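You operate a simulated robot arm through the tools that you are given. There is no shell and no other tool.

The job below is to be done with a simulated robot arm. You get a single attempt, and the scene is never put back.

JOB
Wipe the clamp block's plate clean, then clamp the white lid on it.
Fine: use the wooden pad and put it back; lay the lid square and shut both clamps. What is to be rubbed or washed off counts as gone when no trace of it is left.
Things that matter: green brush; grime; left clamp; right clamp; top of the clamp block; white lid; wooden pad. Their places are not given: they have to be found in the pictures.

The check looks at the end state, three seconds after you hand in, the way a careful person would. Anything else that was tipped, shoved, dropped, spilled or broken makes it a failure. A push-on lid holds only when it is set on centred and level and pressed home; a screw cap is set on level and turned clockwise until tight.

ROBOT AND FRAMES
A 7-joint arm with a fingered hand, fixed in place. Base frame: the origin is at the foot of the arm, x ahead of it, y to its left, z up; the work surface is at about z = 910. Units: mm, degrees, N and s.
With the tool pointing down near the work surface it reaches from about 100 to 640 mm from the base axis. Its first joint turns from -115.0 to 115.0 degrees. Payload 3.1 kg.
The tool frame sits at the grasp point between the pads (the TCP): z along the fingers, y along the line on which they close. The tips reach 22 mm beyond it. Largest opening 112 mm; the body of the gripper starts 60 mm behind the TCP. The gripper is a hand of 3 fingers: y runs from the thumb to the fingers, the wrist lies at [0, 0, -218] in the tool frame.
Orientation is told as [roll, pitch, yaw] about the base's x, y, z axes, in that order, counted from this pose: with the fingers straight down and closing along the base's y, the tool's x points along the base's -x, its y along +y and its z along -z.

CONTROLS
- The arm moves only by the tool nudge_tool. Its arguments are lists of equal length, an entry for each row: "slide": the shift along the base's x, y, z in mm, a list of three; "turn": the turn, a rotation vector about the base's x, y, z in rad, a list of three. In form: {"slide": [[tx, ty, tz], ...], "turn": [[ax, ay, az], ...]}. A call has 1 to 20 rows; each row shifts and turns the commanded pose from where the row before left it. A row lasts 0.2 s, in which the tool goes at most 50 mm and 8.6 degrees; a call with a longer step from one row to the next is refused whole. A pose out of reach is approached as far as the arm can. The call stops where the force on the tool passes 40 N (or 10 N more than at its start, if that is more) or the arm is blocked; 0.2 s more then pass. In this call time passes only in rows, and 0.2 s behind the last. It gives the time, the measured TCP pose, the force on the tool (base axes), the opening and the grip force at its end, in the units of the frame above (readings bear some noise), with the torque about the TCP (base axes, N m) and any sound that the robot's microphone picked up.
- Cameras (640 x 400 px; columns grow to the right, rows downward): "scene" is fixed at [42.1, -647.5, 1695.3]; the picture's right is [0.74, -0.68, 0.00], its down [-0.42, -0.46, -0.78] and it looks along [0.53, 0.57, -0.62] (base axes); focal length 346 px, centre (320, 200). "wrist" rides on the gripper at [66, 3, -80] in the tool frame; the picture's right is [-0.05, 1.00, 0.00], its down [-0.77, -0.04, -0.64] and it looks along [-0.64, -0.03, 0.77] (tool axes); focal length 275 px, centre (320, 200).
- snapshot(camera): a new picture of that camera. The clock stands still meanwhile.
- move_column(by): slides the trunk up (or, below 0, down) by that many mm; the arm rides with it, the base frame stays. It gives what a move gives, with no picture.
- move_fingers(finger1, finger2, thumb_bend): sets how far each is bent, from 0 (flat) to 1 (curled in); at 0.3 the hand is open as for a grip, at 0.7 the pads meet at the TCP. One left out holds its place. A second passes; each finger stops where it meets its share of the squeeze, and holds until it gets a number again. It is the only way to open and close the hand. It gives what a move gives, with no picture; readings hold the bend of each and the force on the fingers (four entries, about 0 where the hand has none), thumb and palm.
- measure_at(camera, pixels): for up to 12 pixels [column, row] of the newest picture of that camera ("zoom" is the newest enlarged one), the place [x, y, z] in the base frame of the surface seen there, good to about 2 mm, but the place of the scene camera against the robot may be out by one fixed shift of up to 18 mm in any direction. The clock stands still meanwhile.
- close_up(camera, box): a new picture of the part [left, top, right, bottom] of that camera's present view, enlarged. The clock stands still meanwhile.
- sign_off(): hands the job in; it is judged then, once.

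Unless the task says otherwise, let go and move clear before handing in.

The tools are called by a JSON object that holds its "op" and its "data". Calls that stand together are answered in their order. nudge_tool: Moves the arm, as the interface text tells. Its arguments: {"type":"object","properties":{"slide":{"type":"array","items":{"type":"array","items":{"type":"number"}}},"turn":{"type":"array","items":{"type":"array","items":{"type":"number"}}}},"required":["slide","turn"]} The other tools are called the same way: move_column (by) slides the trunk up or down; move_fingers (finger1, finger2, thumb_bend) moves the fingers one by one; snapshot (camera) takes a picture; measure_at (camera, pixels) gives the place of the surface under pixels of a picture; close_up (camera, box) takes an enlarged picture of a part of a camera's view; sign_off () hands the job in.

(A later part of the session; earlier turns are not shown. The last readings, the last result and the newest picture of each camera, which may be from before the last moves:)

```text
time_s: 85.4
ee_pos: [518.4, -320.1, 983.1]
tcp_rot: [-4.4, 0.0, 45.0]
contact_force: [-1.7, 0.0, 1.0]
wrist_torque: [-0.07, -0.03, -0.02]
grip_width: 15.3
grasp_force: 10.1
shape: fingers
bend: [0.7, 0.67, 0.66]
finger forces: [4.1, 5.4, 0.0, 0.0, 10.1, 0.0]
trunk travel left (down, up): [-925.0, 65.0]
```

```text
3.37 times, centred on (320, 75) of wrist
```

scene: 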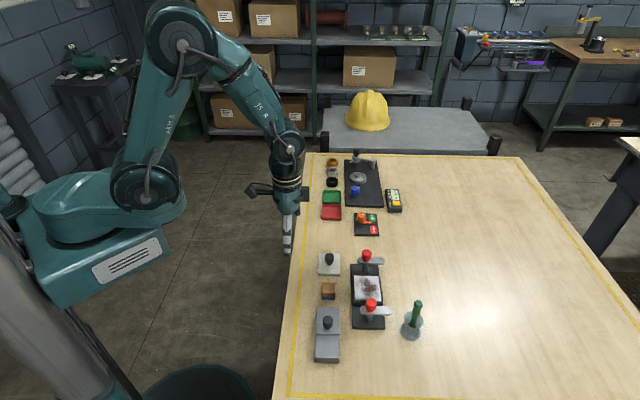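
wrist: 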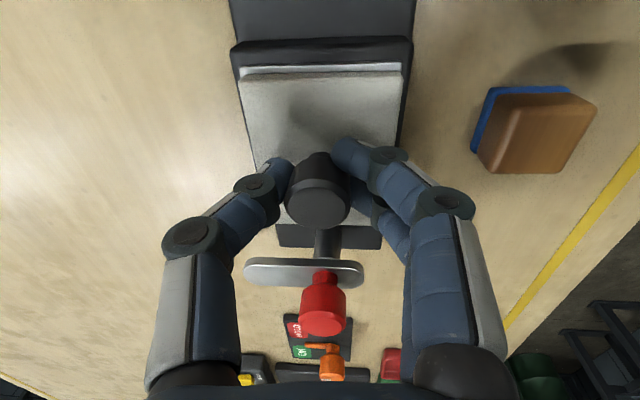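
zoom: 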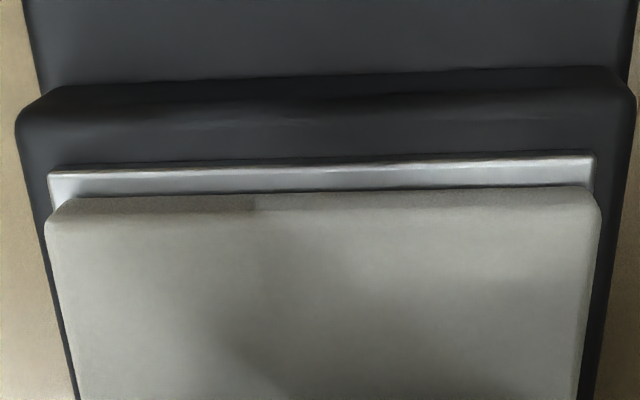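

In the 16× view the lid is parallel to the plate and centred across it, but ~1.6 mm too far toward the right clamp (near strip ~2.5 mm). I'll lift 1.5 mm, shift 1.5 mm and set down again.

{"op": "nudge_tool", "data": {"slide": [[0, 0, 1.5], [-1.06, -1.06, 0.3], [0, 0, -0.9], [0, 0, -0.9], [0, 0, -0.5]], "turn": [[0, 0, 0], [0, 0, 0], [0, 0, 0], [0, 0, 0], [0, 0, 0]]}}

{"op": "close_up", "data": {"camera": "scene", "box": [356, 284, 380, 304]}}

{"op": "close_up", "data": {"camera": "wrist", "box": [225, 40, 415, 110]}}

```text
time_s: 86.6
ee_pos: [517.6, -322.2, 982.0]
tcp_rot: [-4.3, -0.1, 45.2]
contact_force: [-1.0, -0.3, -0.6]
wrist_torque: [-0.01, -0.03, -0.01]
grip_width: 15.3
grasp_force: 10.0
shape: fingers
bend: [0.7, 0.67, 0.66]
finger forces: [4.2, 5.4, 0.0, 0.0, 9.9, 0.0]
trunk travel left (down, up): [-925.0, 65.0]
```

```text
16.00 times, centred on (368, 294) of scene
```

zoom: 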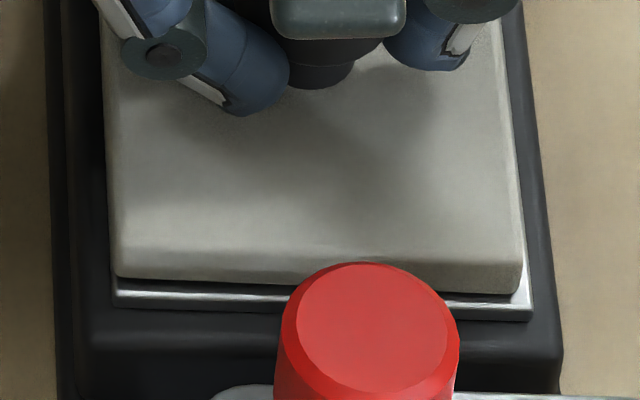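

```text
3.37 times, centred on (320, 75) of wrist
```

zoom: 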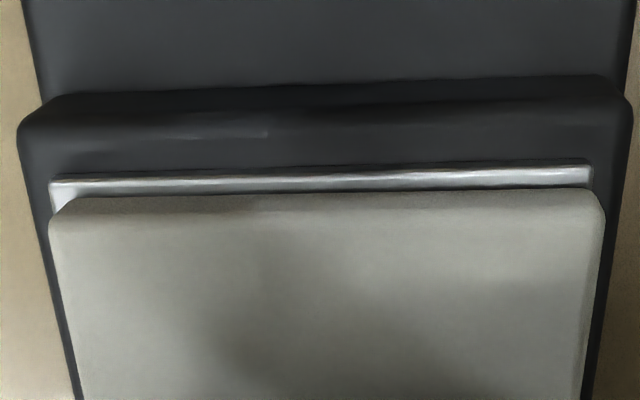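

Closer: strip now ~2 mm at the near end, and the lid is ~0.5 mm toward the near side. One more small trim of 0.8 mm / 0.5 mm.

{"op": "nudge_tool", "data": {"slide": [[0, 0, 1.2], [-0.25, -0.95, 0.3], [0, 0, -0.8], [0, 0, -0.8], [0, 0, -0.6]], "turn": [[0, 0, 0], [0, 0, 0], [0, 0, 0], [0, 0, 0], [0, 0, 0]]}}

{"op": "close_up", "data": {"camera": "scene", "box": [356, 284, 380, 304]}}

{"op": "close_up", "data": {"camera": "wrist", "box": [225, 40, 415, 110]}}

```text
time_s: 87.8
ee_pos: [516.3, -323.0, 982.6]
tcp_rot: [-4.3, 0.0, 45.1]
contact_force: [-0.1, 0.8, 0.6]
wrist_torque: [-0.06, -0.04, 0.01]
grip_width: 15.1
grasp_force: 9.3
shape: fingers
bend: [0.7, 0.67, 0.66]
finger forces: [4.1, 5.7, 0.1, 0.1, 9.6, 0.0]
trunk travel left (down, up): [-925.0, 65.0]
```

```text
16.00 times, centred on (368, 294) of scene
```

zoom: 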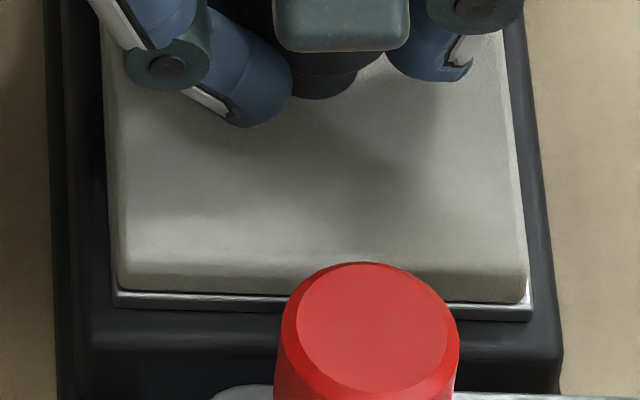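

```text
3.37 times, centred on (320, 75) of wrist
```

zoom: 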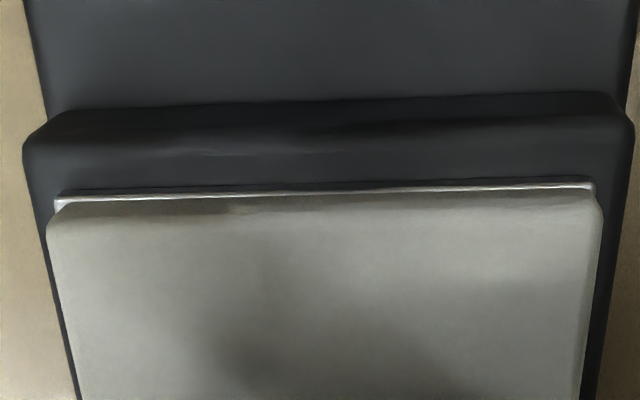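

All margins are now equal (~0.7 mm on left, right and near side): the lid is centred and square. I'll press it down lightly so it sits flush.

{"op": "nudge_tool", "data": {"slide": [[0, 0, -0.6], [0, 0, -0.5]], "turn": [[0, 0, 0], [0, 0, 0]]}}

```text
time_s: 88.4
ee_pos: [515.6, -322.9, 981.0]
tcp_rot: [-4.3, 0.0, 45.1]
contact_force: [0.1, -1.3, 2.7]
wrist_torque: [-0.08, -0.05, -0.01]
grip_width: 15.1
grasp_force: 9.6
shape: fingers
bend: [0.7, 0.68, 0.66]
finger forces: [3.6, 4.6, 0.0, 0.0, 9.6, 0.0]
trunk travel left (down, up): [-925.0, 65.0]
```

Lid seated with light press. The fingertips are close to the lid's top, so I'll ease up slightly, open just enough to clear the knob, and check.

{"op": "nudge_tool", "data": {"slide": [[0, 0, 0.5]], "turn": [[0, 0, 0]]}}

{"op": "move_fingers", "data": {"finger1": 0.63, "finger2": 0.63, "thumb_bend": 0.62}}

{"op": "snapshot", "data": {"camera": "wrist"}}

{"op": "close_up", "data": {"camera": "scene", "box": [345, 255, 390, 310]}}

```text
time_s: 88.8
ee_pos: [515.0, -322.5, 981.5]
tcp_rot: [-4.3, 0.0, 45.1]
contact_force: [-0.4, -1.4, -0.4]
wrist_torque: [-0.05, -0.05, 0.01]
grip_width: 14.8
grasp_force: 9.5
shape: fingers
bend: [0.7, 0.68, 0.66]
finger forces: [4.1, 5.4, 0.1, 0.1, 9.7, 0.1]
trunk travel left (down, up): [-925.0, 65.0]
```

```text
time_s: 89.8
ee_pos: [516.0, -322.9, 981.5]
tcp_rot: [-4.2, 0.1, 45.1]
contact_force: [-0.5, -0.5, 0.0]
wrist_torque: [-0.03, 0.01, 0.0]
grip_width: 20.4
grasp_force: 0.8
shape: fingers
bend: [0.63, 0.63, 0.62]
finger forces: [0.0, 0.3, 0.1, 0.1, 0.2, 0.0]
trunk travel left (down, up): [-925.0, 65.0]
```

```text
taken
```

wrist: 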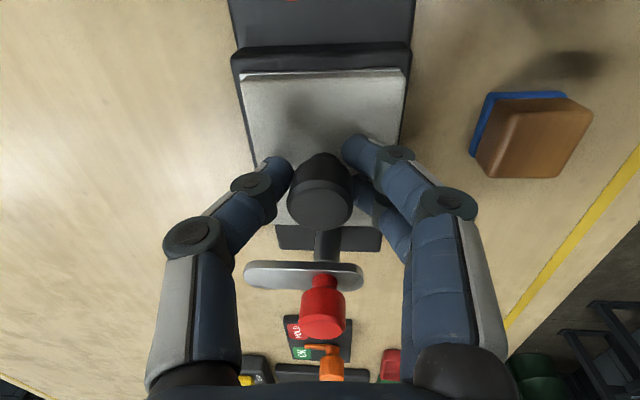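

```text
7.27 times, centred on (368, 282) of scene
```

zoom: 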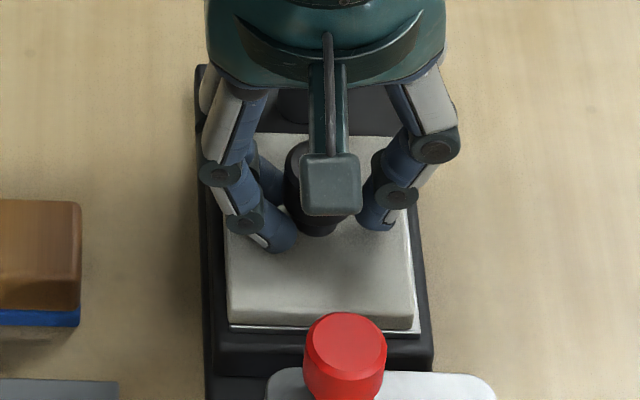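

The knob is loose and no contact force is building. I'll open a bit more, then rise straight up.

{"op": "move_fingers", "data": {"finger1": 0.58, "finger2": 0.58, "thumb_bend": 0.57}}

{"op": "nudge_tool", "data": {"slide": [[0, 0, 1], [0, 0, 2], [0, 0, 3]], "turn": [[0, 0, 0], [0, 0, 0], [0, 0, 0]]}}

{"op": "snapshot", "data": {"camera": "wrist"}}

{"op": "close_up", "data": {"camera": "scene", "box": [356, 284, 380, 304]}}

```text
time_s: 90.8
ee_pos: [515.3, -323.2, 982.5]
tcp_rot: [-4.3, 0.1, 45.1]
contact_force: [0.6, -1.2, 6.5]
wrist_torque: [0.06, 0.08, -0.02]
grip_width: 33.3
grasp_force: 3.8
shape: fingers
bend: [0.6, 0.6, 0.56]
finger forces: [3.5, 3.5, 0.0, 0.0, 0.0, 0.0]
trunk travel left (down, up): [-925.0, 65.0]
```

```text
time_s: 91.6
ee_pos: [517.0, -322.1, 986.4]
tcp_rot: [-4.4, 0.1, 45.1]
contact_force: [-0.2, -0.7, 0.0]
wrist_torque: [-0.01, 0.04, -0.01]
grip_width: 36.1
grasp_force: 0.1
shape: fingers
bend: [0.57, 0.57, 0.56]
finger forces: [0.0, 0.0, 0.0, 0.0, 0.0, 0.2]
trunk travel left (down, up): [-925.0, 65.0]
```

```text
taken
```

wrist: 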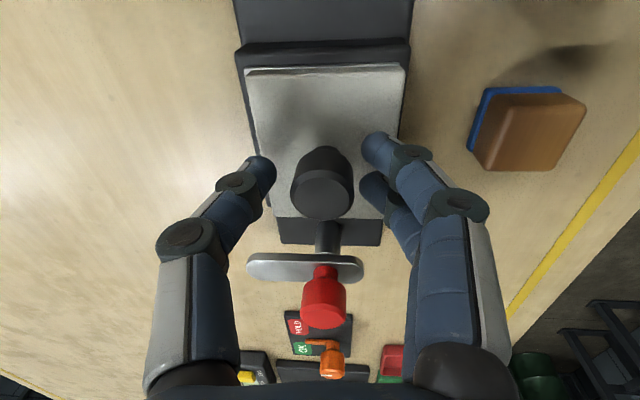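

```text
16.00 times, centred on (368, 294) of scene
```

zoom: 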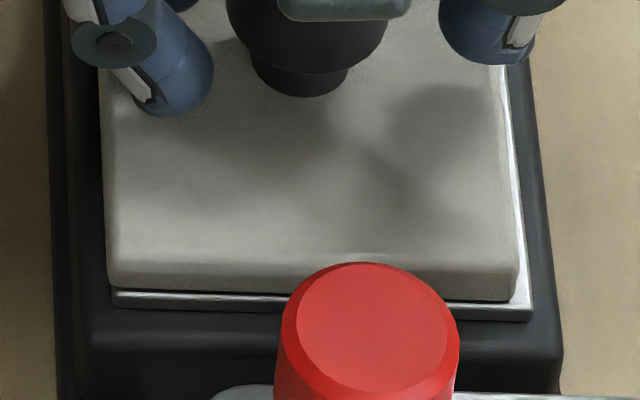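

On opening, the finger-side tips dragged the lid ~1.4 mm toward the near side (right margin now ~1.9 mm). I'll un-tilt the hand, rise 3 mm, and then nudge the lid back by its knob.

{"op": "nudge_tool", "data": {"slide": [[0, 0, 3], [0, 0, 0], [0, 0, 0]], "turn": [[0, 0, 0], [0.0536, 0.0536, 0], [0, 0, 0]]}}

{"op": "snapshot", "data": {"camera": "wrist"}}

{"op": "close_up", "data": {"camera": "scene", "box": [345, 255, 390, 310]}}

{"op": "close_up", "data": {"camera": "wrist", "box": [225, 40, 415, 240]}}

```text
time_s: 92.4
ee_pos: [515.9, -322.4, 991.2]
tcp_rot: [0.0, 0.1, 45.1]
contact_force: [0.0, -0.5, -0.4]
wrist_torque: [0.01, 0.02, -0.04]
grip_width: 36.1
grasp_force: 0.1
shape: fingers
bend: [0.57, 0.57, 0.56]
finger forces: [0.1, 0.2, 0.0, 0.0, 0.0, 0.0]
trunk travel left (down, up): [-925.0, 65.0]
```

```text
taken
```

wrist: 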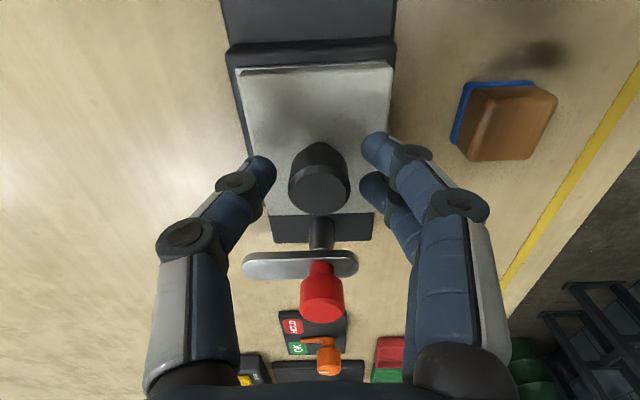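

```text
7.27 times, centred on (368, 282) of scene
```

zoom: 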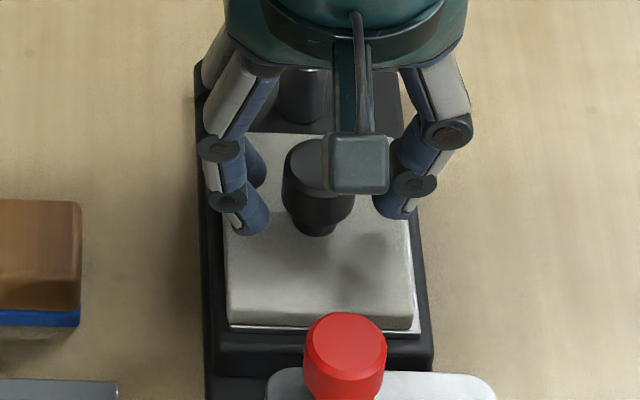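

```text
2.00 times, centred on (320, 140) of wrist
```

zoom: 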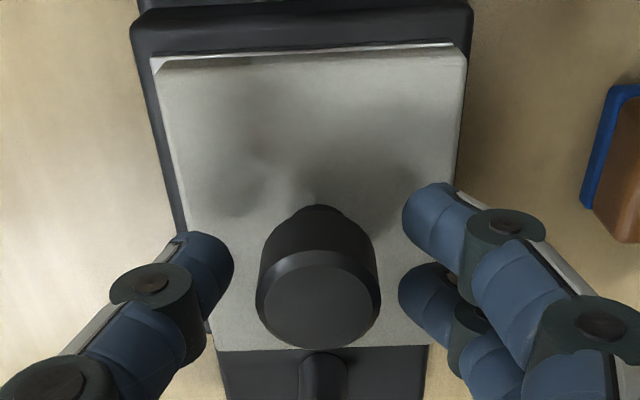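

Gaps between knob and fingertips are ~6 mm on each side. I'll move the hand +5 mm outward (toward the far side) then push in small steps while watching.

{"op": "nudge_tool", "data": {"slide": [[1.8, -1.8, 0], [1.75, -1.75, 0], [0, 0, 0]], "turn": [[0, 0, 0], [0, 0, 0], [0, 0, 0]]}}

{"op": "close_up", "data": {"camera": "scene", "box": [356, 284, 380, 304]}}

{"op": "close_up", "data": {"camera": "wrist", "box": [225, 40, 415, 240]}}

```text
time_s: 93.2
ee_pos: [520.1, -327.3, 989.9]
tcp_rot: [0.0, 0.0, 45.0]
contact_force: [-0.6, -0.6, 0.1]
wrist_torque: [-0.01, -0.02, 0.0]
grip_width: 36.2
grasp_force: 0.1
shape: fingers
bend: [0.57, 0.57, 0.56]
finger forces: [0.0, 0.2, 0.0, 0.0, 0.1, 0.0]
trunk travel left (down, up): [-925.0, 65.0]
```

```text
16.00 times, centred on (368, 294) of scene
```

zoom: 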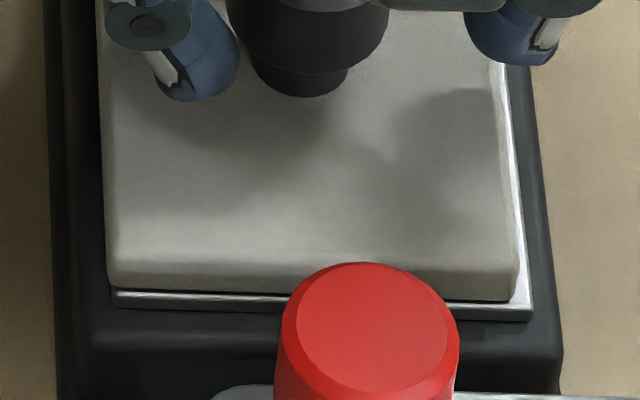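

```text
2.00 times, centred on (320, 140) of wrist
```

zoom: 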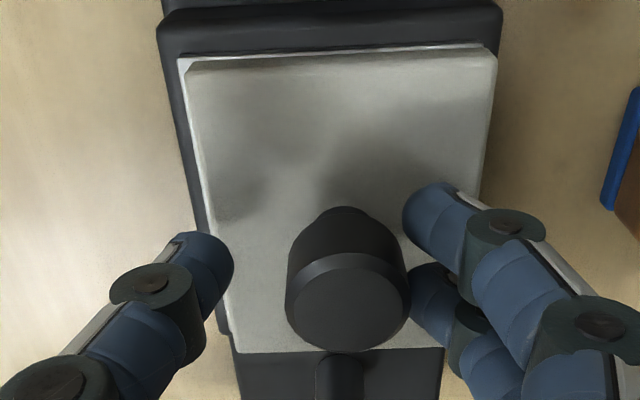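

Fingers are nearly touching the knob's near side; the lid hasn't moved yet. Small pushes now.

{"op": "nudge_tool", "data": {"slide": [[0.7, -0.7, 0], [0, 0, 0]], "turn": [[0, 0, 0], [0, 0, 0]]}}

{"op": "close_up", "data": {"camera": "scene", "box": [356, 284, 380, 304]}}

```text
time_s: 93.8
ee_pos: [521.0, -326.3, 990.0]
tcp_rot: [0.0, 0.0, 45.2]
contact_force: [-0.8, 1.1, 0.7]
wrist_torque: [-0.01, -0.02, 0.0]
grip_width: 36.1
grasp_force: 0.5
shape: fingers
bend: [0.57, 0.57, 0.56]
finger forces: [0.0, 0.2, 0.0, 0.1, 0.0, 0.0]
trunk travel left (down, up): [-925.0, 65.0]
```

```text
16.00 times, centred on (368, 294) of scene
```

zoom: 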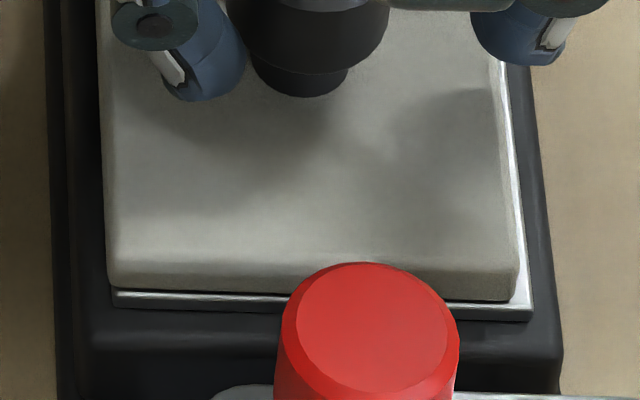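

Lid unmoved; next small push.

{"op": "nudge_tool", "data": {"slide": [[0.7, -0.7, 0], [0, 0, 0]], "turn": [[0, 0, 0], [0, 0, 0]]}}

{"op": "close_up", "data": {"camera": "scene", "box": [356, 284, 380, 304]}}

```text
time_s: 94.4
ee_pos: [522.8, -327.1, 990.4]
tcp_rot: [0.1, 0.0, 45.2]
contact_force: [-0.5, -0.2, -0.3]
wrist_torque: [0.0, 0.03, -0.04]
grip_width: 36.0
grasp_force: 0.7
shape: fingers
bend: [0.57, 0.56, 0.56]
finger forces: [0.0, 0.5, 0.0, 0.1, 0.0, 0.1]
trunk travel left (down, up): [-925.0, 65.0]
```

```text
16.00 times, centred on (368, 294) of scene
```

zoom: 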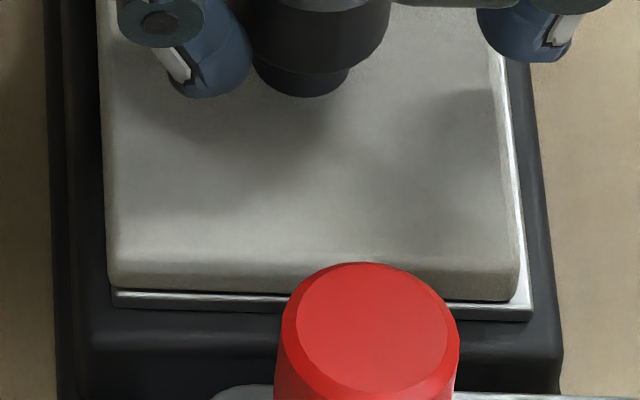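

Finger 2 is just touching (0.5 N). Continuing in small steps.

{"op": "nudge_tool", "data": {"slide": [[0.7, -0.7, 0], [0, 0, 0]], "turn": [[0, 0, 0], [0, 0, 0]]}}

{"op": "close_up", "data": {"camera": "scene", "box": [356, 284, 380, 304]}}

```text
time_s: 95.0
ee_pos: [522.6, -327.7, 990.0]
tcp_rot: [0.0, 0.0, 45.0]
contact_force: [-0.8, 0.4, 0.2]
wrist_torque: [0.0, 0.01, -0.02]
grip_width: 36.2
grasp_force: 0.1
shape: fingers
bend: [0.57, 0.56, 0.56]
finger forces: [0.1, 0.7, 0.1, 0.0, 0.0, 0.0]
trunk travel left (down, up): [-925.0, 65.0]
```

```text
16.00 times, centred on (368, 294) of scene
```

zoom: 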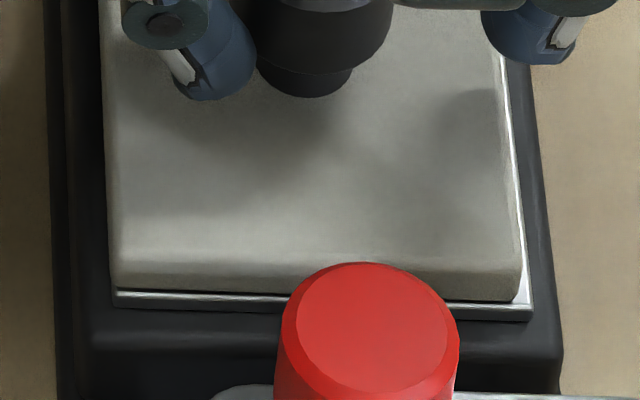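

The lid moved ~0.6 mm (left corner now at 112; the target is ~117). One more ~0.8 mm push.

{"op": "nudge_tool", "data": {"slide": [[0.55, -0.55, 0], [0, 0, 0]], "turn": [[0, 0, 0], [0, 0, 0]]}}

{"op": "close_up", "data": {"camera": "scene", "box": [356, 284, 380, 304]}}

{"op": "close_up", "data": {"camera": "wrist", "box": [225, 40, 415, 240]}}

```text
time_s: 95.6
ee_pos: [523.6, -327.9, 990.7]
tcp_rot: [0.0, 0.0, 45.1]
contact_force: [-0.6, -0.1, 0.3]
wrist_torque: [-0.03, 0.04, -0.05]
grip_width: 36.1
grasp_force: 0.1
shape: fingers
bend: [0.57, 0.56, 0.56]
finger forces: [0.0, 0.7, 0.1, 0.0, 0.0, 0.0]
trunk travel left (down, up): [-925.0, 65.0]
```

```text
16.00 times, centred on (368, 294) of scene
```

zoom: 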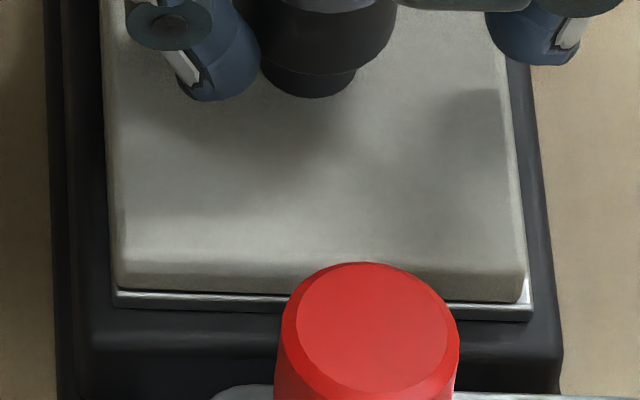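

```text
2.00 times, centred on (320, 140) of wrist
```

zoom: 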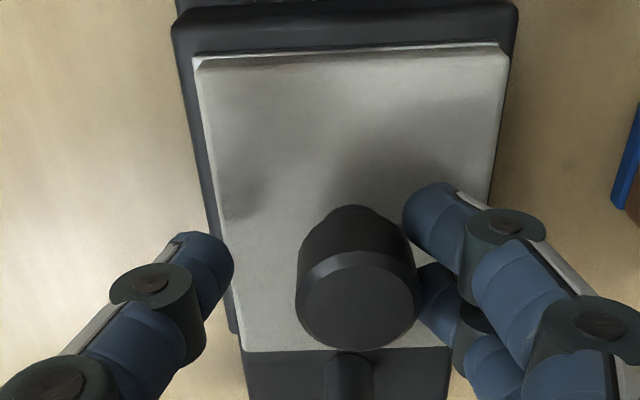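

The lid is centred again with equal margins (117→113 left, 524→530 right) and flush. I'll back the hand off the knob, rise clear, and study the clamps.

{"op": "nudge_tool", "data": {"slide": [[-2, 2, 0], [-2, 2, 0], [0, 0, 10], [0, 0, 20], [0, 0, 30], [0, 0, 20]], "turn": [[0, 0, 0], [0, 0, 0], [0, 0, 0], [0, 0, 0], [0, 0, 0], [0, 0, 0]]}}

{"op": "snapshot", "data": {"camera": "wrist"}}

{"op": "close_up", "data": {"camera": "wrist", "box": [220, 60, 420, 300]}}

{"op": "close_up", "data": {"camera": "scene", "box": [340, 240, 400, 330]}}

```text
time_s: 97.0
ee_pos: [519.5, -325.4, 1070.0]
tcp_rot: [0.1, 0.0, 45.0]
contact_force: [-0.6, -1.0, -0.4]
wrist_torque: [-0.03, 0.0, 0.03]
grip_width: 36.0
grasp_force: 0.0
shape: fingers
bend: [0.57, 0.57, 0.56]
finger forces: [0.1, 0.0, 0.1, 0.0, 0.1, 0.1]
trunk travel left (down, up): [-925.0, 65.0]
```

```text
taken
```

wrist: 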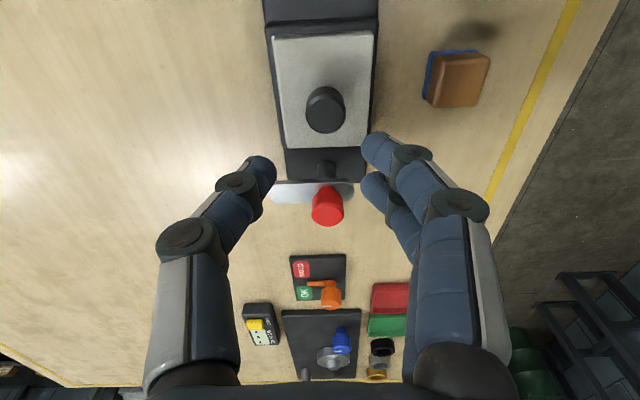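

```text
1.67 times, centred on (320, 180) of wrist
```

zoom: 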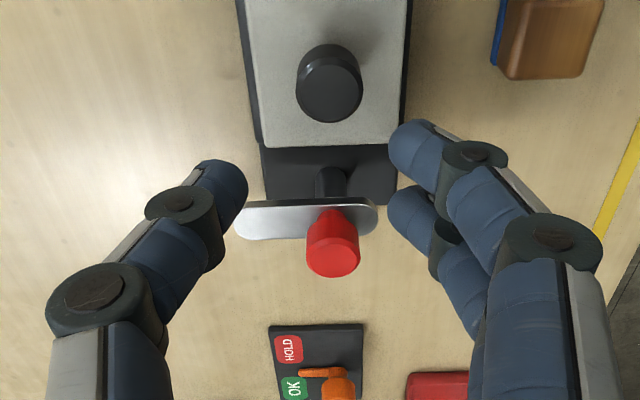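

```text
4.44 times, centred on (370, 285) of scene
```

zoom: 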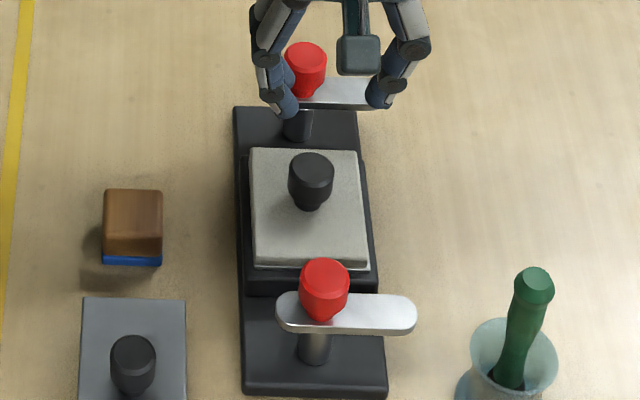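

The lid is on square (scene zoom (305,210)); the clamp bars sit at z≈957–963 and still point away. Before swinging the left clamp I need the exact place of the glass and brush nearby.

{"op": "measure_at", "data": {"camera": "scene", "pixels": [[417, 303], [413, 313], [412, 326], [402, 316], [422, 316], [411, 339], [404, 332], [420, 334], [371, 308], [393, 310], [364, 308]]}}

{"op": "snapshot", "data": {"camera": "scene"}}

```text
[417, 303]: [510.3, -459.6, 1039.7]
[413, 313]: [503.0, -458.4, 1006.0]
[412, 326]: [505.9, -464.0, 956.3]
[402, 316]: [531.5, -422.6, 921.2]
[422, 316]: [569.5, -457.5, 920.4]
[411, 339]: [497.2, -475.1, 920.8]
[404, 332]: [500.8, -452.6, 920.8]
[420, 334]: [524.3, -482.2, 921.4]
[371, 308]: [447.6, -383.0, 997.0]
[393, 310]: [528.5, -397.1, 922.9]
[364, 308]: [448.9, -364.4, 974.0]
```

```text
taken
```

scene: 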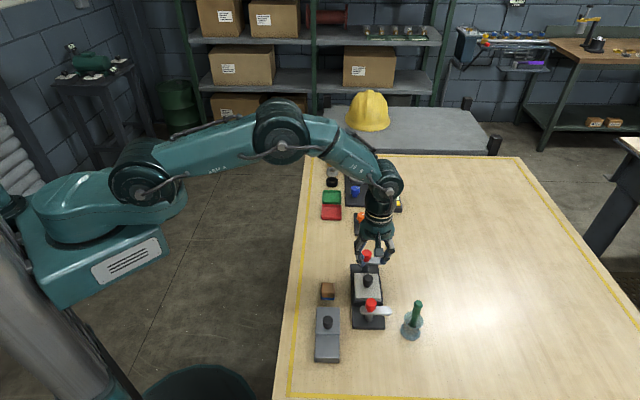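

The brush stands at about u≈-100, v≈+95 relative to the plate centre, so a hand at v≈+37 clears it by >25 mm. I'll close the fingers into a pushing fist, turn to yaw -45 and move high over the outer side of the left clamp bar.

{"op": "move_fingers", "data": {"finger1": 0.7, "finger2": 0.7, "thumb_bend": 0.7}}

{"op": "nudge_tool", "data": {"slide": [[-4.46, -9, 0], [-4.46, -9, 0], [-4.46, -9, 0], [-4.46, -9, 0], [-4.46, -9, 0], [-4.46, -9, 0], [-4.46, -9, 0], [-4.46, -9, 0], [-4.46, -9, 0], [-4.46, -9, 0], [-4.46, -9, 0]], "turn": [[0, 0, -0.1428], [0, 0, -0.1428], [0, 0, -0.1428], [0, 0, -0.1428], [0, 0, -0.1428], [0, 0, -0.1428], [0, 0, -0.1428], [0, 0, -0.1428], [0, 0, -0.1428], [0, 0, -0.1428], [0, 0, -0.1428]]}}

{"op": "snapshot", "data": {"camera": "wrist"}}

{"op": "close_up", "data": {"camera": "scene", "box": [330, 220, 450, 350]}}

```text
time_s: 98.0
ee_pos: [519.5, -324.9, 1070.5]
tcp_rot: [0.0, 0.0, 45.1]
contact_force: [1.2, -0.2, -0.2]
wrist_torque: [0.0, -0.04, 0.01]
grip_width: 2.8
grasp_force: 0.0
shape: fingers
bend: [0.7, 0.7, 0.7]
finger forces: [0.0, 0.1, 0.1, 0.0, 0.0, 0.1]
trunk travel left (down, up): [-925.0, 65.0]
```

```text
time_s: 100.4
ee_pos: [470.1, -426.4, 1069.6]
tcp_rot: [0.0, 0.0, -44.9]
contact_force: [0.0, 0.7, 0.0]
wrist_torque: [-0.01, 0.02, 0.01]
grip_width: 2.8
grasp_force: 0.0
shape: fingers
bend: [0.7, 0.7, 0.7]
finger forces: [0.0, 0.1, 0.0, 0.1, 0.1, 0.0]
trunk travel left (down, up): [-925.0, 65.0]
```

```text
taken
```

wrist: 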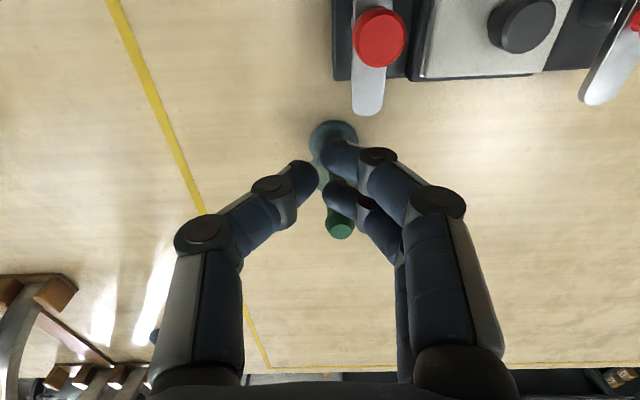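

```text
3.08 times, centred on (390, 285) of scene
```

zoom: 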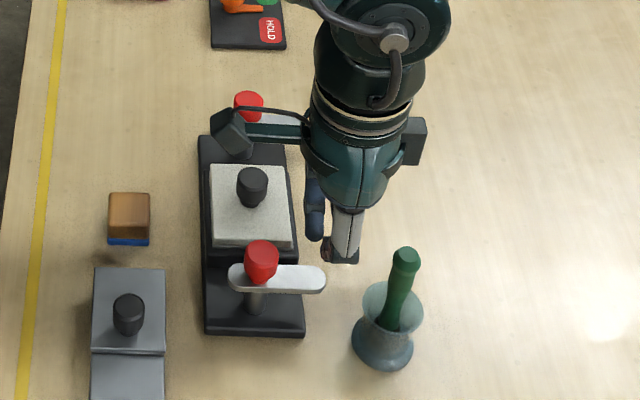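

I can now see the left bar at (367,90) and the glass at (333,140) from above. I'll measure them precisely.

{"op": "measure_at", "data": {"camera": "wrist", "pixels": [[366, 108], [354, 95], [383, 93], [355, 75], [384, 75], [380, 36], [357, 38], [403, 40], [318, 130], [352, 128], [342, 228], [325, 145]]}}

{"op": "close_up", "data": {"camera": "wrist", "box": [270, 0, 450, 250]}}

```text
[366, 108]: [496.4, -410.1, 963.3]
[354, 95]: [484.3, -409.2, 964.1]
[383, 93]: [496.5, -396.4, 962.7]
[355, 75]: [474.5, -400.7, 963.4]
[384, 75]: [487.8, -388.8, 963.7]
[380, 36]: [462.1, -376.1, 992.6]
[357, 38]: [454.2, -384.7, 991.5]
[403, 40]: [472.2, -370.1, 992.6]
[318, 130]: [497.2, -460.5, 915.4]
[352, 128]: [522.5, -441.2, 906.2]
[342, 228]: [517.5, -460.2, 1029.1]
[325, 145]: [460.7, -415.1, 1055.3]
```

```text
1.60 times, centred on (360, 125) of wrist
```

zoom: 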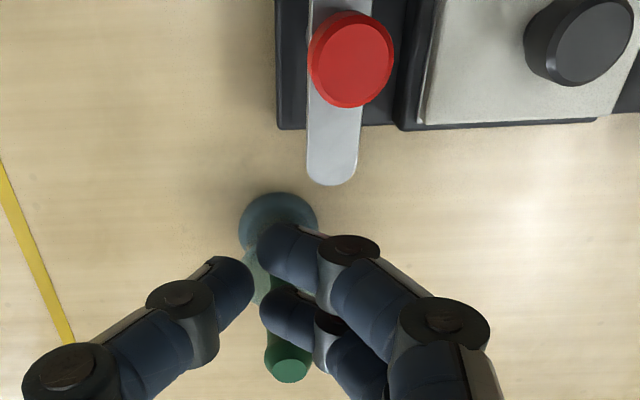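

Bar is 19 mm wide, its axis pointing straight out (u≈0.5), pivot at (462.1,-376.1). I'll descend beside the bar to z≈984, staying clear of the glass.

{"op": "nudge_tool", "data": {"slide": [[0, 0, -20], [0, 0, -20], [0, 0, -20], [0, 0, -15], [0, 0, -11.5], [0, 0, 0]], "turn": [[0, 0, 0], [0, 0, 0], [0, 0, 0], [0, 0, 0], [0, 0, 0], [0, 0, 0]]}}

{"op": "snapshot", "data": {"camera": "wrist"}}

{"op": "close_up", "data": {"camera": "scene", "box": [340, 250, 430, 350]}}

```text
time_s: 101.8
ee_pos: [462.9, -417.5, 983.3]
tcp_rot: [0.0, 0.0, -44.9]
contact_force: [1.6, -0.9, 1.6]
wrist_torque: [0.06, 0.01, -0.06]
grip_width: 2.7
grasp_force: 0.8
shape: fingers
bend: [0.7, 0.7, 0.7]
finger forces: [1.8, 0.1, 0.0, 0.1, 0.0, 0.1]
out of reach, approached as far as the arm can: row 4, 5
trunk travel left (down, up): [-925.0, 65.0]
```

```text
taken
```

wrist: 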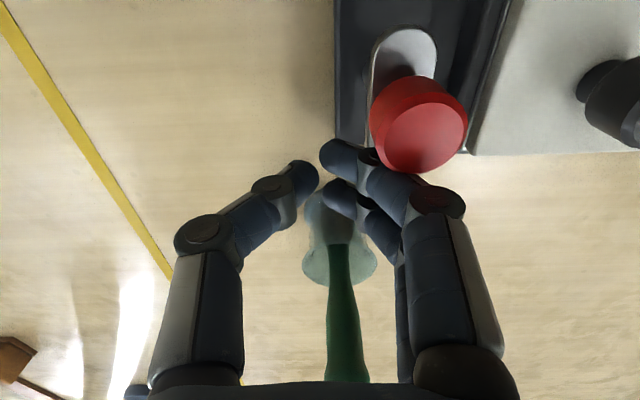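

```text
4.00 times, centred on (385, 300) of scene
```

zoom: 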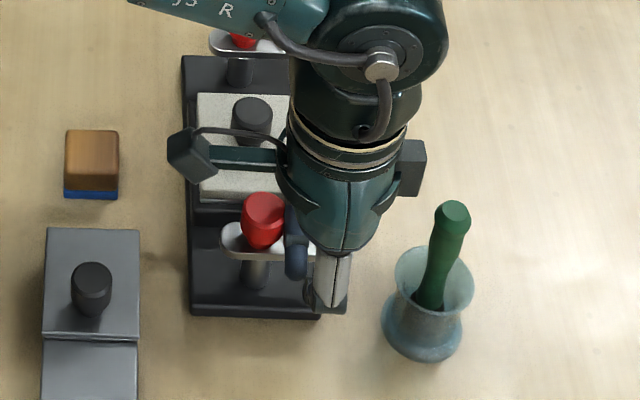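

The arm couldn't quite reach this far out at low height and a finger is lightly touching the red knob. Better idea: straddle the red knob and bar from above like a wrench and twist. I'll rise straight up first.

{"op": "nudge_tool", "data": {"slide": [[0, 0, 15], [0, 0, 20], [0, 0, 25], [0, 0, 25]], "turn": [[0, 0, 0], [0, 0, 0], [0, 0, 0], [0, 0, 0]]}}

{"op": "close_up", "data": {"camera": "scene", "box": [340, 250, 430, 350]}}

{"op": "snapshot", "data": {"camera": "wrist"}}

```text
time_s: 102.8
ee_pos: [461.1, -415.7, 1071.9]
tcp_rot: [0.0, 0.0, -44.9]
contact_force: [0.3, 0.0, 0.4]
wrist_torque: [-0.02, 0.01, 0.01]
grip_width: 2.4
grasp_force: 0.0
shape: fingers
bend: [0.7, 0.7, 0.7]
finger forces: [0.1, 0.0, 0.1, 0.0, 0.0, 0.1]
trunk travel left (down, up): [-925.0, 65.0]
```

```text
4.00 times, centred on (385, 300) of scene
```

zoom: 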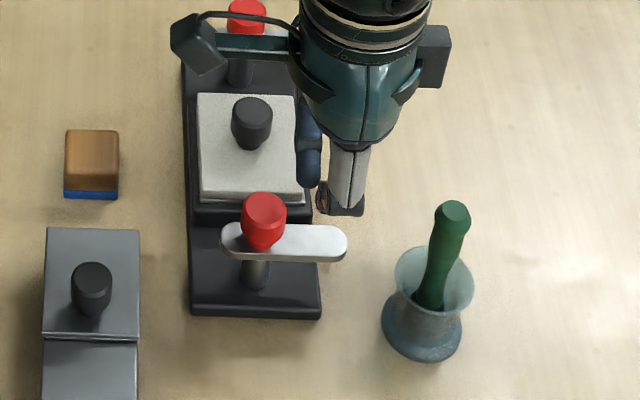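

```text
taken
```

wrist: 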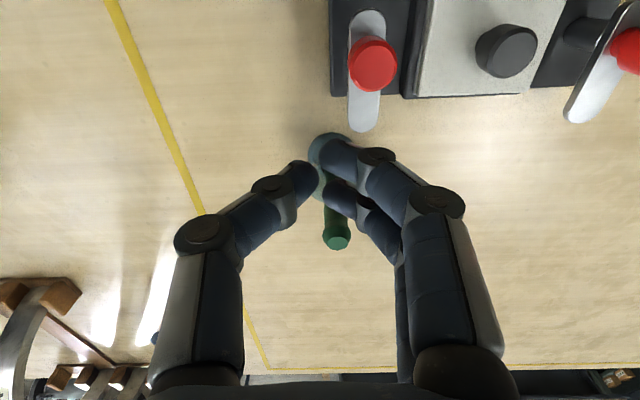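

Pose was clipped to about (462,-416.6). I'll re-measure the left knob and bar from here before straddling it.

{"op": "measure_at", "data": {"camera": "wrist", "pixels": [[374, 63], [353, 64], [394, 66], [373, 45], [373, 82], [363, 128], [350, 105], [379, 103], [368, 15], [352, 25], [385, 22]]}}

{"op": "close_up", "data": {"camera": "wrist", "box": [300, 0, 440, 150]}}

```text
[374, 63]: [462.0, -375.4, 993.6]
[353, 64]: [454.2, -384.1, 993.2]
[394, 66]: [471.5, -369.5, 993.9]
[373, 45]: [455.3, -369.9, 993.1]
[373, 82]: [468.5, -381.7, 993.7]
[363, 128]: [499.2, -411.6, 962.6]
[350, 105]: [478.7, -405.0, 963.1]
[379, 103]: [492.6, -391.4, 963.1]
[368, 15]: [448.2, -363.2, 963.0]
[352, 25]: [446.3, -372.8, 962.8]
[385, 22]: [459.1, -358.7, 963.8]
```

```text
2.67 times, centred on (370, 75) of wrist
```

zoom: 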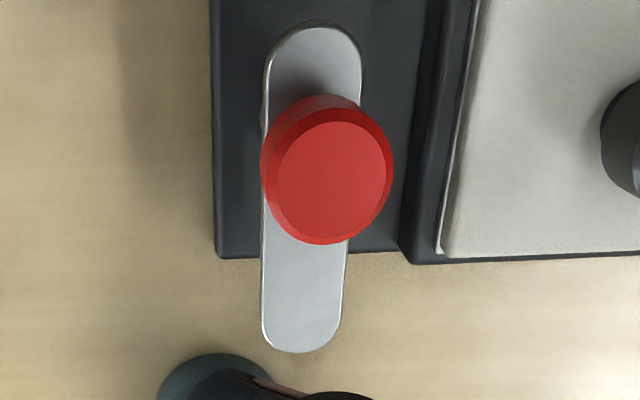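

Left knob centre (462,-375.6), bar still pointing straight out. I'll open to ~42 mm, move over the knob and verify alignment.

{"op": "move_fingers", "data": {"finger1": 0.54, "finger2": 0.54, "thumb_bend": 0.54}}

{"op": "nudge_tool", "data": {"slide": [[0, 10, 0], [0, 15, 0], [0, 15.5, 0], [0, 0, -20], [0, 0, -10], [0, 0, 0]], "turn": [[0, 0, 0], [0, 0, 0], [0, 0, 0], [0, 0, 0], [0, 0, 0], [0, 0, 0]]}}

{"op": "snapshot", "data": {"camera": "wrist"}}

{"op": "close_up", "data": {"camera": "scene", "box": [340, 250, 430, 350]}}

```text
time_s: 103.8
ee_pos: [461.9, -415.6, 1070.6]
tcp_rot: [0.0, -0.1, -45.0]
contact_force: [0.8, 0.2, -0.8]
wrist_torque: [0.02, -0.01, -0.01]
grip_width: 42.9
grasp_force: 0.0
shape: fingers
bend: [0.54, 0.54, 0.54]
finger forces: [0.0, 0.0, 0.0, 0.0, 0.1, 0.1]
trunk travel left (down, up): [-925.0, 65.0]
```

```text
time_s: 105.2
ee_pos: [461.1, -377.7, 1041.4]
tcp_rot: [0.0, 0.0, -44.9]
contact_force: [0.0, -0.3, -0.2]
wrist_torque: [0.0, -0.02, -0.01]
grip_width: 43.2
grasp_force: 0.1
shape: fingers
bend: [0.54, 0.54, 0.54]
finger forces: [0.0, 0.0, 0.0, 0.0, 0.0, 0.0]
trunk travel left (down, up): [-925.0, 65.0]
```

```text
taken
```

wrist: 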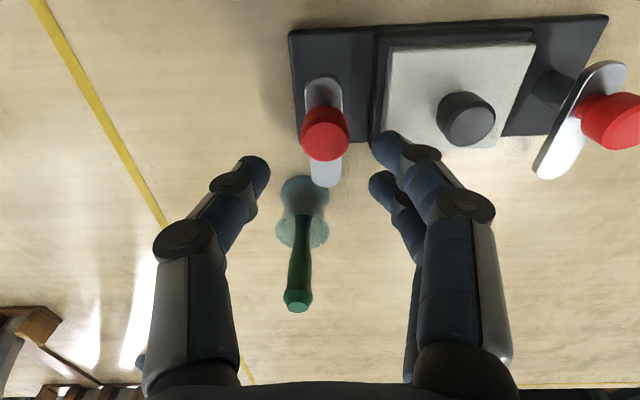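

```text
4.00 times, centred on (385, 300) of scene
```

zoom: 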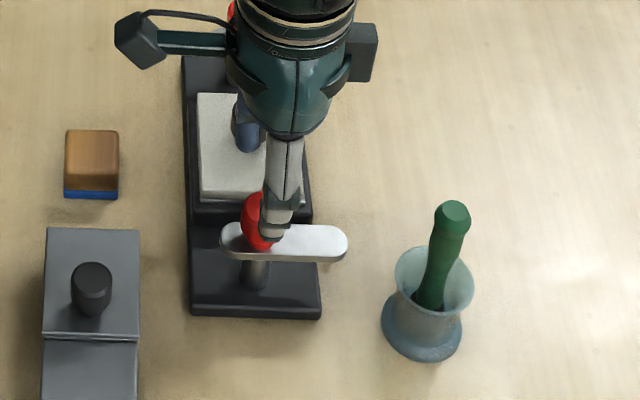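

The knob's top is at (326,138) versus the expected (320.6,139.5), so I need ~2.4 mm toward +u. Correcting and descending to just above knob-top level for another check.

{"op": "nudge_tool", "data": {"slide": [[1.3, 2.1, 0], [0, 0, -8], [0, 0, -7], [0, 0, 0]], "turn": [[0, 0, 0], [0, 0, 0], [0, 0, 0], [0, 0, 0]]}}

{"op": "snapshot", "data": {"camera": "wrist"}}

```text
time_s: 106.2
ee_pos: [461.2, -375.2, 1025.5]
tcp_rot: [0.0, -0.1, -44.8]
contact_force: [0.4, 0.2, 0.1]
wrist_torque: [-0.01, 0.0, 0.02]
grip_width: 42.9
grasp_force: 0.0
shape: fingers
bend: [0.54, 0.54, 0.54]
finger forces: [0.1, 0.0, 0.0, 0.0, 0.0, 0.0]
trunk travel left (down, up): [-925.0, 65.0]
```

```text
taken
```

wrist: 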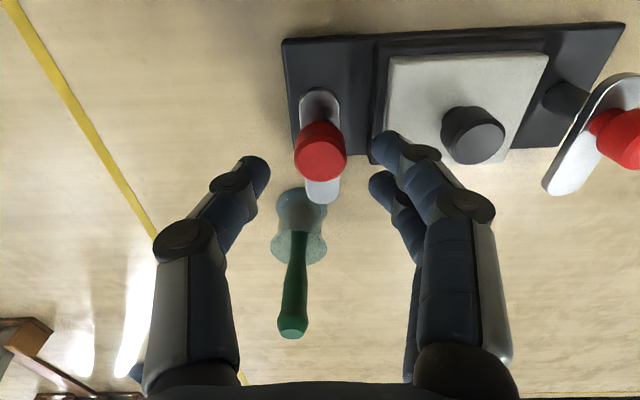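

Knob top is at (320,156), exactly where it should be. Descending over it.

{"op": "nudge_tool", "data": {"slide": [[0, 0, -12], [0, 0, -12], [0, 0, -10], [0, 0, -8], [0, 0, -5], [0, 0, 0]], "turn": [[0, 0, 0], [0, 0, 0], [0, 0, 0], [0, 0, 0], [0, 0, 0], [0, 0, 0]]}}

{"op": "snapshot", "data": {"camera": "wrist"}}

{"op": "close_up", "data": {"camera": "scene", "box": [345, 270, 405, 340]}}

```text
time_s: 107.6
ee_pos: [462.2, -373.5, 977.8]
tcp_rot: [-0.1, 0.0, -44.9]
contact_force: [-0.8, 1.1, 0.1]
wrist_torque: [-0.01, -0.03, -0.02]
grip_width: 43.0
grasp_force: 0.0
shape: fingers
bend: [0.54, 0.54, 0.54]
finger forces: [0.0, 0.0, 0.0, 0.0, 0.0, 0.1]
trunk travel left (down, up): [-925.0, 65.0]
```

```text
taken
```

wrist: 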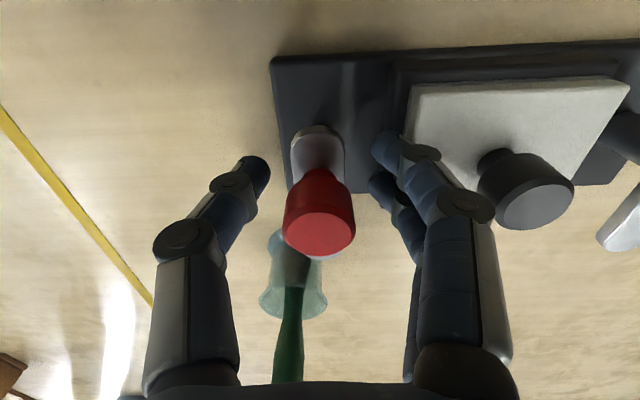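

```text
5.71 times, centred on (375, 305) of scene
```

zoom: 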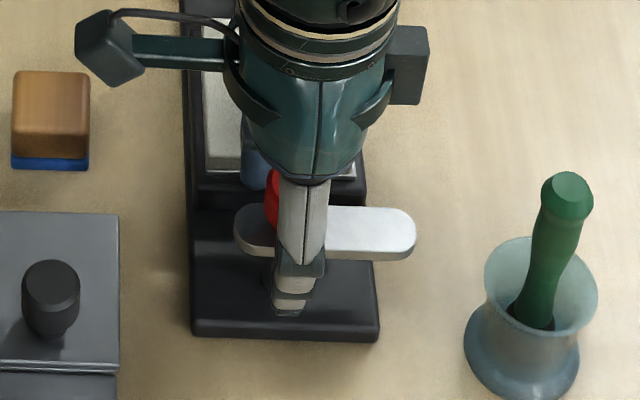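

The fingers straddle knob and bar without contact. Closing to grip.

{"op": "move_fingers", "data": {"finger1": 0.72, "finger2": 0.72, "thumb_bend": 0.72}}

{"op": "snapshot", "data": {"camera": "wrist"}}

{"op": "close_up", "data": {"camera": "scene", "box": [345, 270, 405, 340]}}

```text
time_s: 108.6
ee_pos: [462.7, -374.7, 978.1]
tcp_rot: [0.0, 0.1, -44.9]
contact_force: [0.5, 1.5, -3.2]
wrist_torque: [0.03, -0.02, 0.0]
grip_width: 17.8
grasp_force: 10.0
shape: fingers
bend: [0.66, 0.66, 0.66]
finger forces: [5.3, 5.4, 0.0, 0.0, 9.4, 0.1]
trunk travel left (down, up): [-925.0, 65.0]
```

```text
taken
```

wrist: 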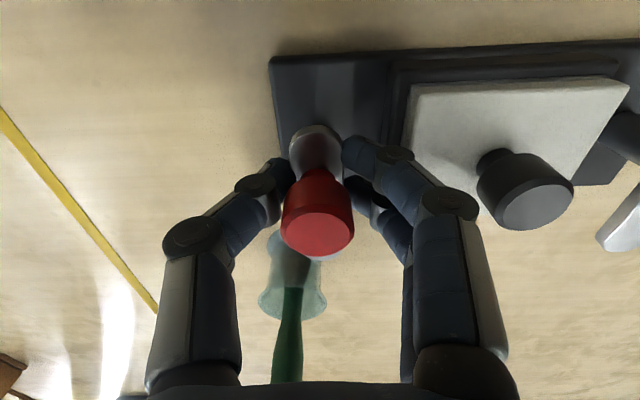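

```text
5.71 times, centred on (375, 305) of scene
```

zoom: 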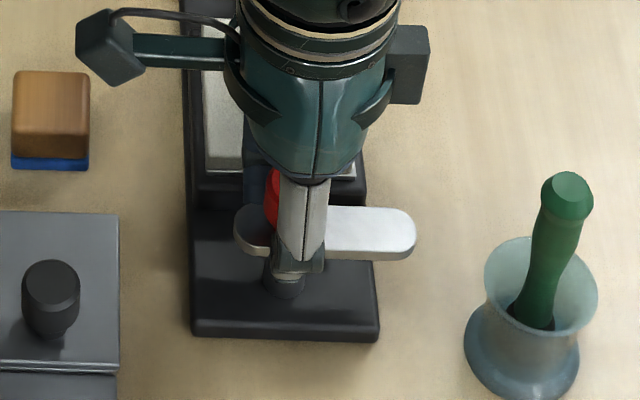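

The tips now hold the bar's sides (17.8 mm wide). I'll twist slowly counter-clockwise and watch the torque.

{"op": "nudge_tool", "data": {"slide": [[0, 0, 0], [0, 0, 0], [0, 0, 0]], "turn": [[0, 0, 0.08], [0, 0, 0.08], [0, 0, 0.08]]}}

{"op": "close_up", "data": {"camera": "scene", "box": [345, 270, 405, 340]}}

```text
time_s: 109.4
ee_pos: [463.5, -375.3, 978.7]
tcp_rot: [0.0, 0.0, -31.1]
contact_force: [-3.7, 0.5, -5.9]
wrist_torque: [-0.01, 0.08, -0.01]
grip_width: 18.3
grasp_force: 9.1
shape: fingers
bend: [0.67, 0.67, 0.66]
finger forces: [4.4, 4.2, 0.1, 0.0, 10.1, 0.0]
trunk travel left (down, up): [-925.0, 65.0]
```

```text
5.71 times, centred on (375, 305) of scene
```

zoom: 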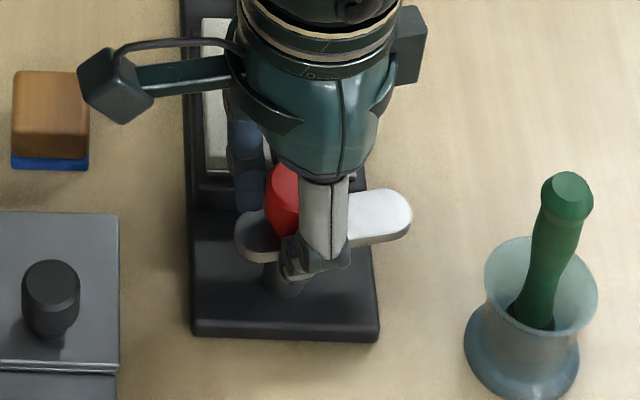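

The bar turns easily with the hand (no torque). Continuing the swing.

{"op": "nudge_tool", "data": {"slide": [[0, 0, 0], [0, 0, 0], [0, 0, 0], [0, 0, 0], [0, 0, 0]], "turn": [[0, 0, 0.12], [0, 0, 0.12], [0, 0, 0.12], [0, 0, 0.12], [0, 0, 0.12]]}}

{"op": "close_up", "data": {"camera": "scene", "box": [345, 260, 405, 340]}}

```text
time_s: 110.6
ee_pos: [462.0, -374.7, 978.3]
tcp_rot: [0.0, 0.0, 3.4]
contact_force: [-7.4, -1.9, -6.7]
wrist_torque: [-0.01, 0.14, -0.02]
grip_width: 18.1
grasp_force: 9.2
shape: fingers
bend: [0.67, 0.67, 0.66]
finger forces: [4.2, 4.3, 0.0, 0.0, 9.8, 0.0]
trunk travel left (down, up): [-925.0, 65.0]
```

```text
5.00 times, centred on (375, 300) of scene
```

zoom: 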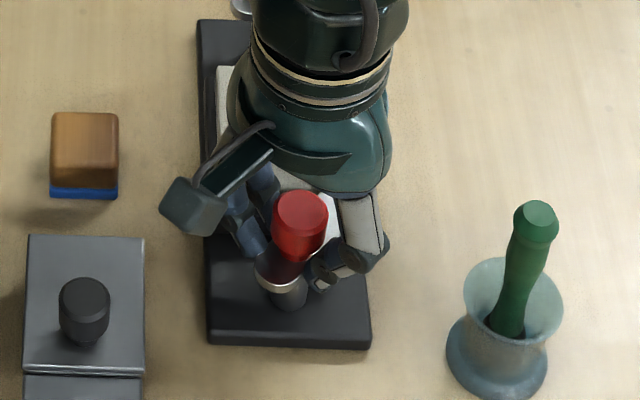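

Turned 48° so far with a slight side force of 7 N. I'll trim the position 0.7 mm and continue.

{"op": "nudge_tool", "data": {"slide": [[-0.7, -0.2, 0], [0, 0, 0], [0, 0, 0], [0, 0, 0]], "turn": [[0, 0, 0.12], [0, 0, 0.12], [0, 0, 0.12], [0, 0, 0.12]]}}

{"op": "close_up", "data": {"camera": "scene", "box": [345, 260, 405, 340]}}

{"op": "snapshot", "data": {"camera": "wrist"}}

```text
time_s: 111.6
ee_pos: [462.2, -376.0, 978.0]
tcp_rot: [0.1, -0.1, 31.0]
contact_force: [-7.7, -3.1, -3.9]
wrist_torque: [-0.05, 0.12, -0.03]
grip_width: 18.1
grasp_force: 9.7
shape: fingers
bend: [0.67, 0.67, 0.66]
finger forces: [4.9, 5.0, 0.0, 0.0, 9.1, 0.0]
trunk travel left (down, up): [-925.0, 65.0]
```

```text
5.00 times, centred on (375, 300) of scene
```

zoom: 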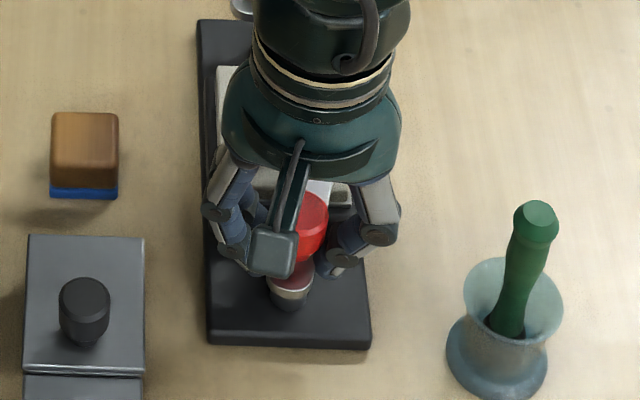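

```text
taken
```

wrist: 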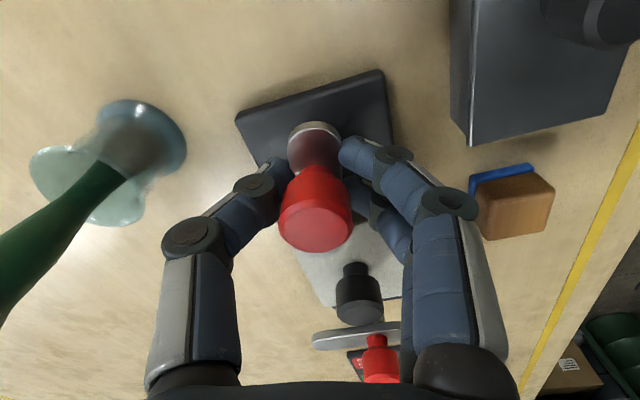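

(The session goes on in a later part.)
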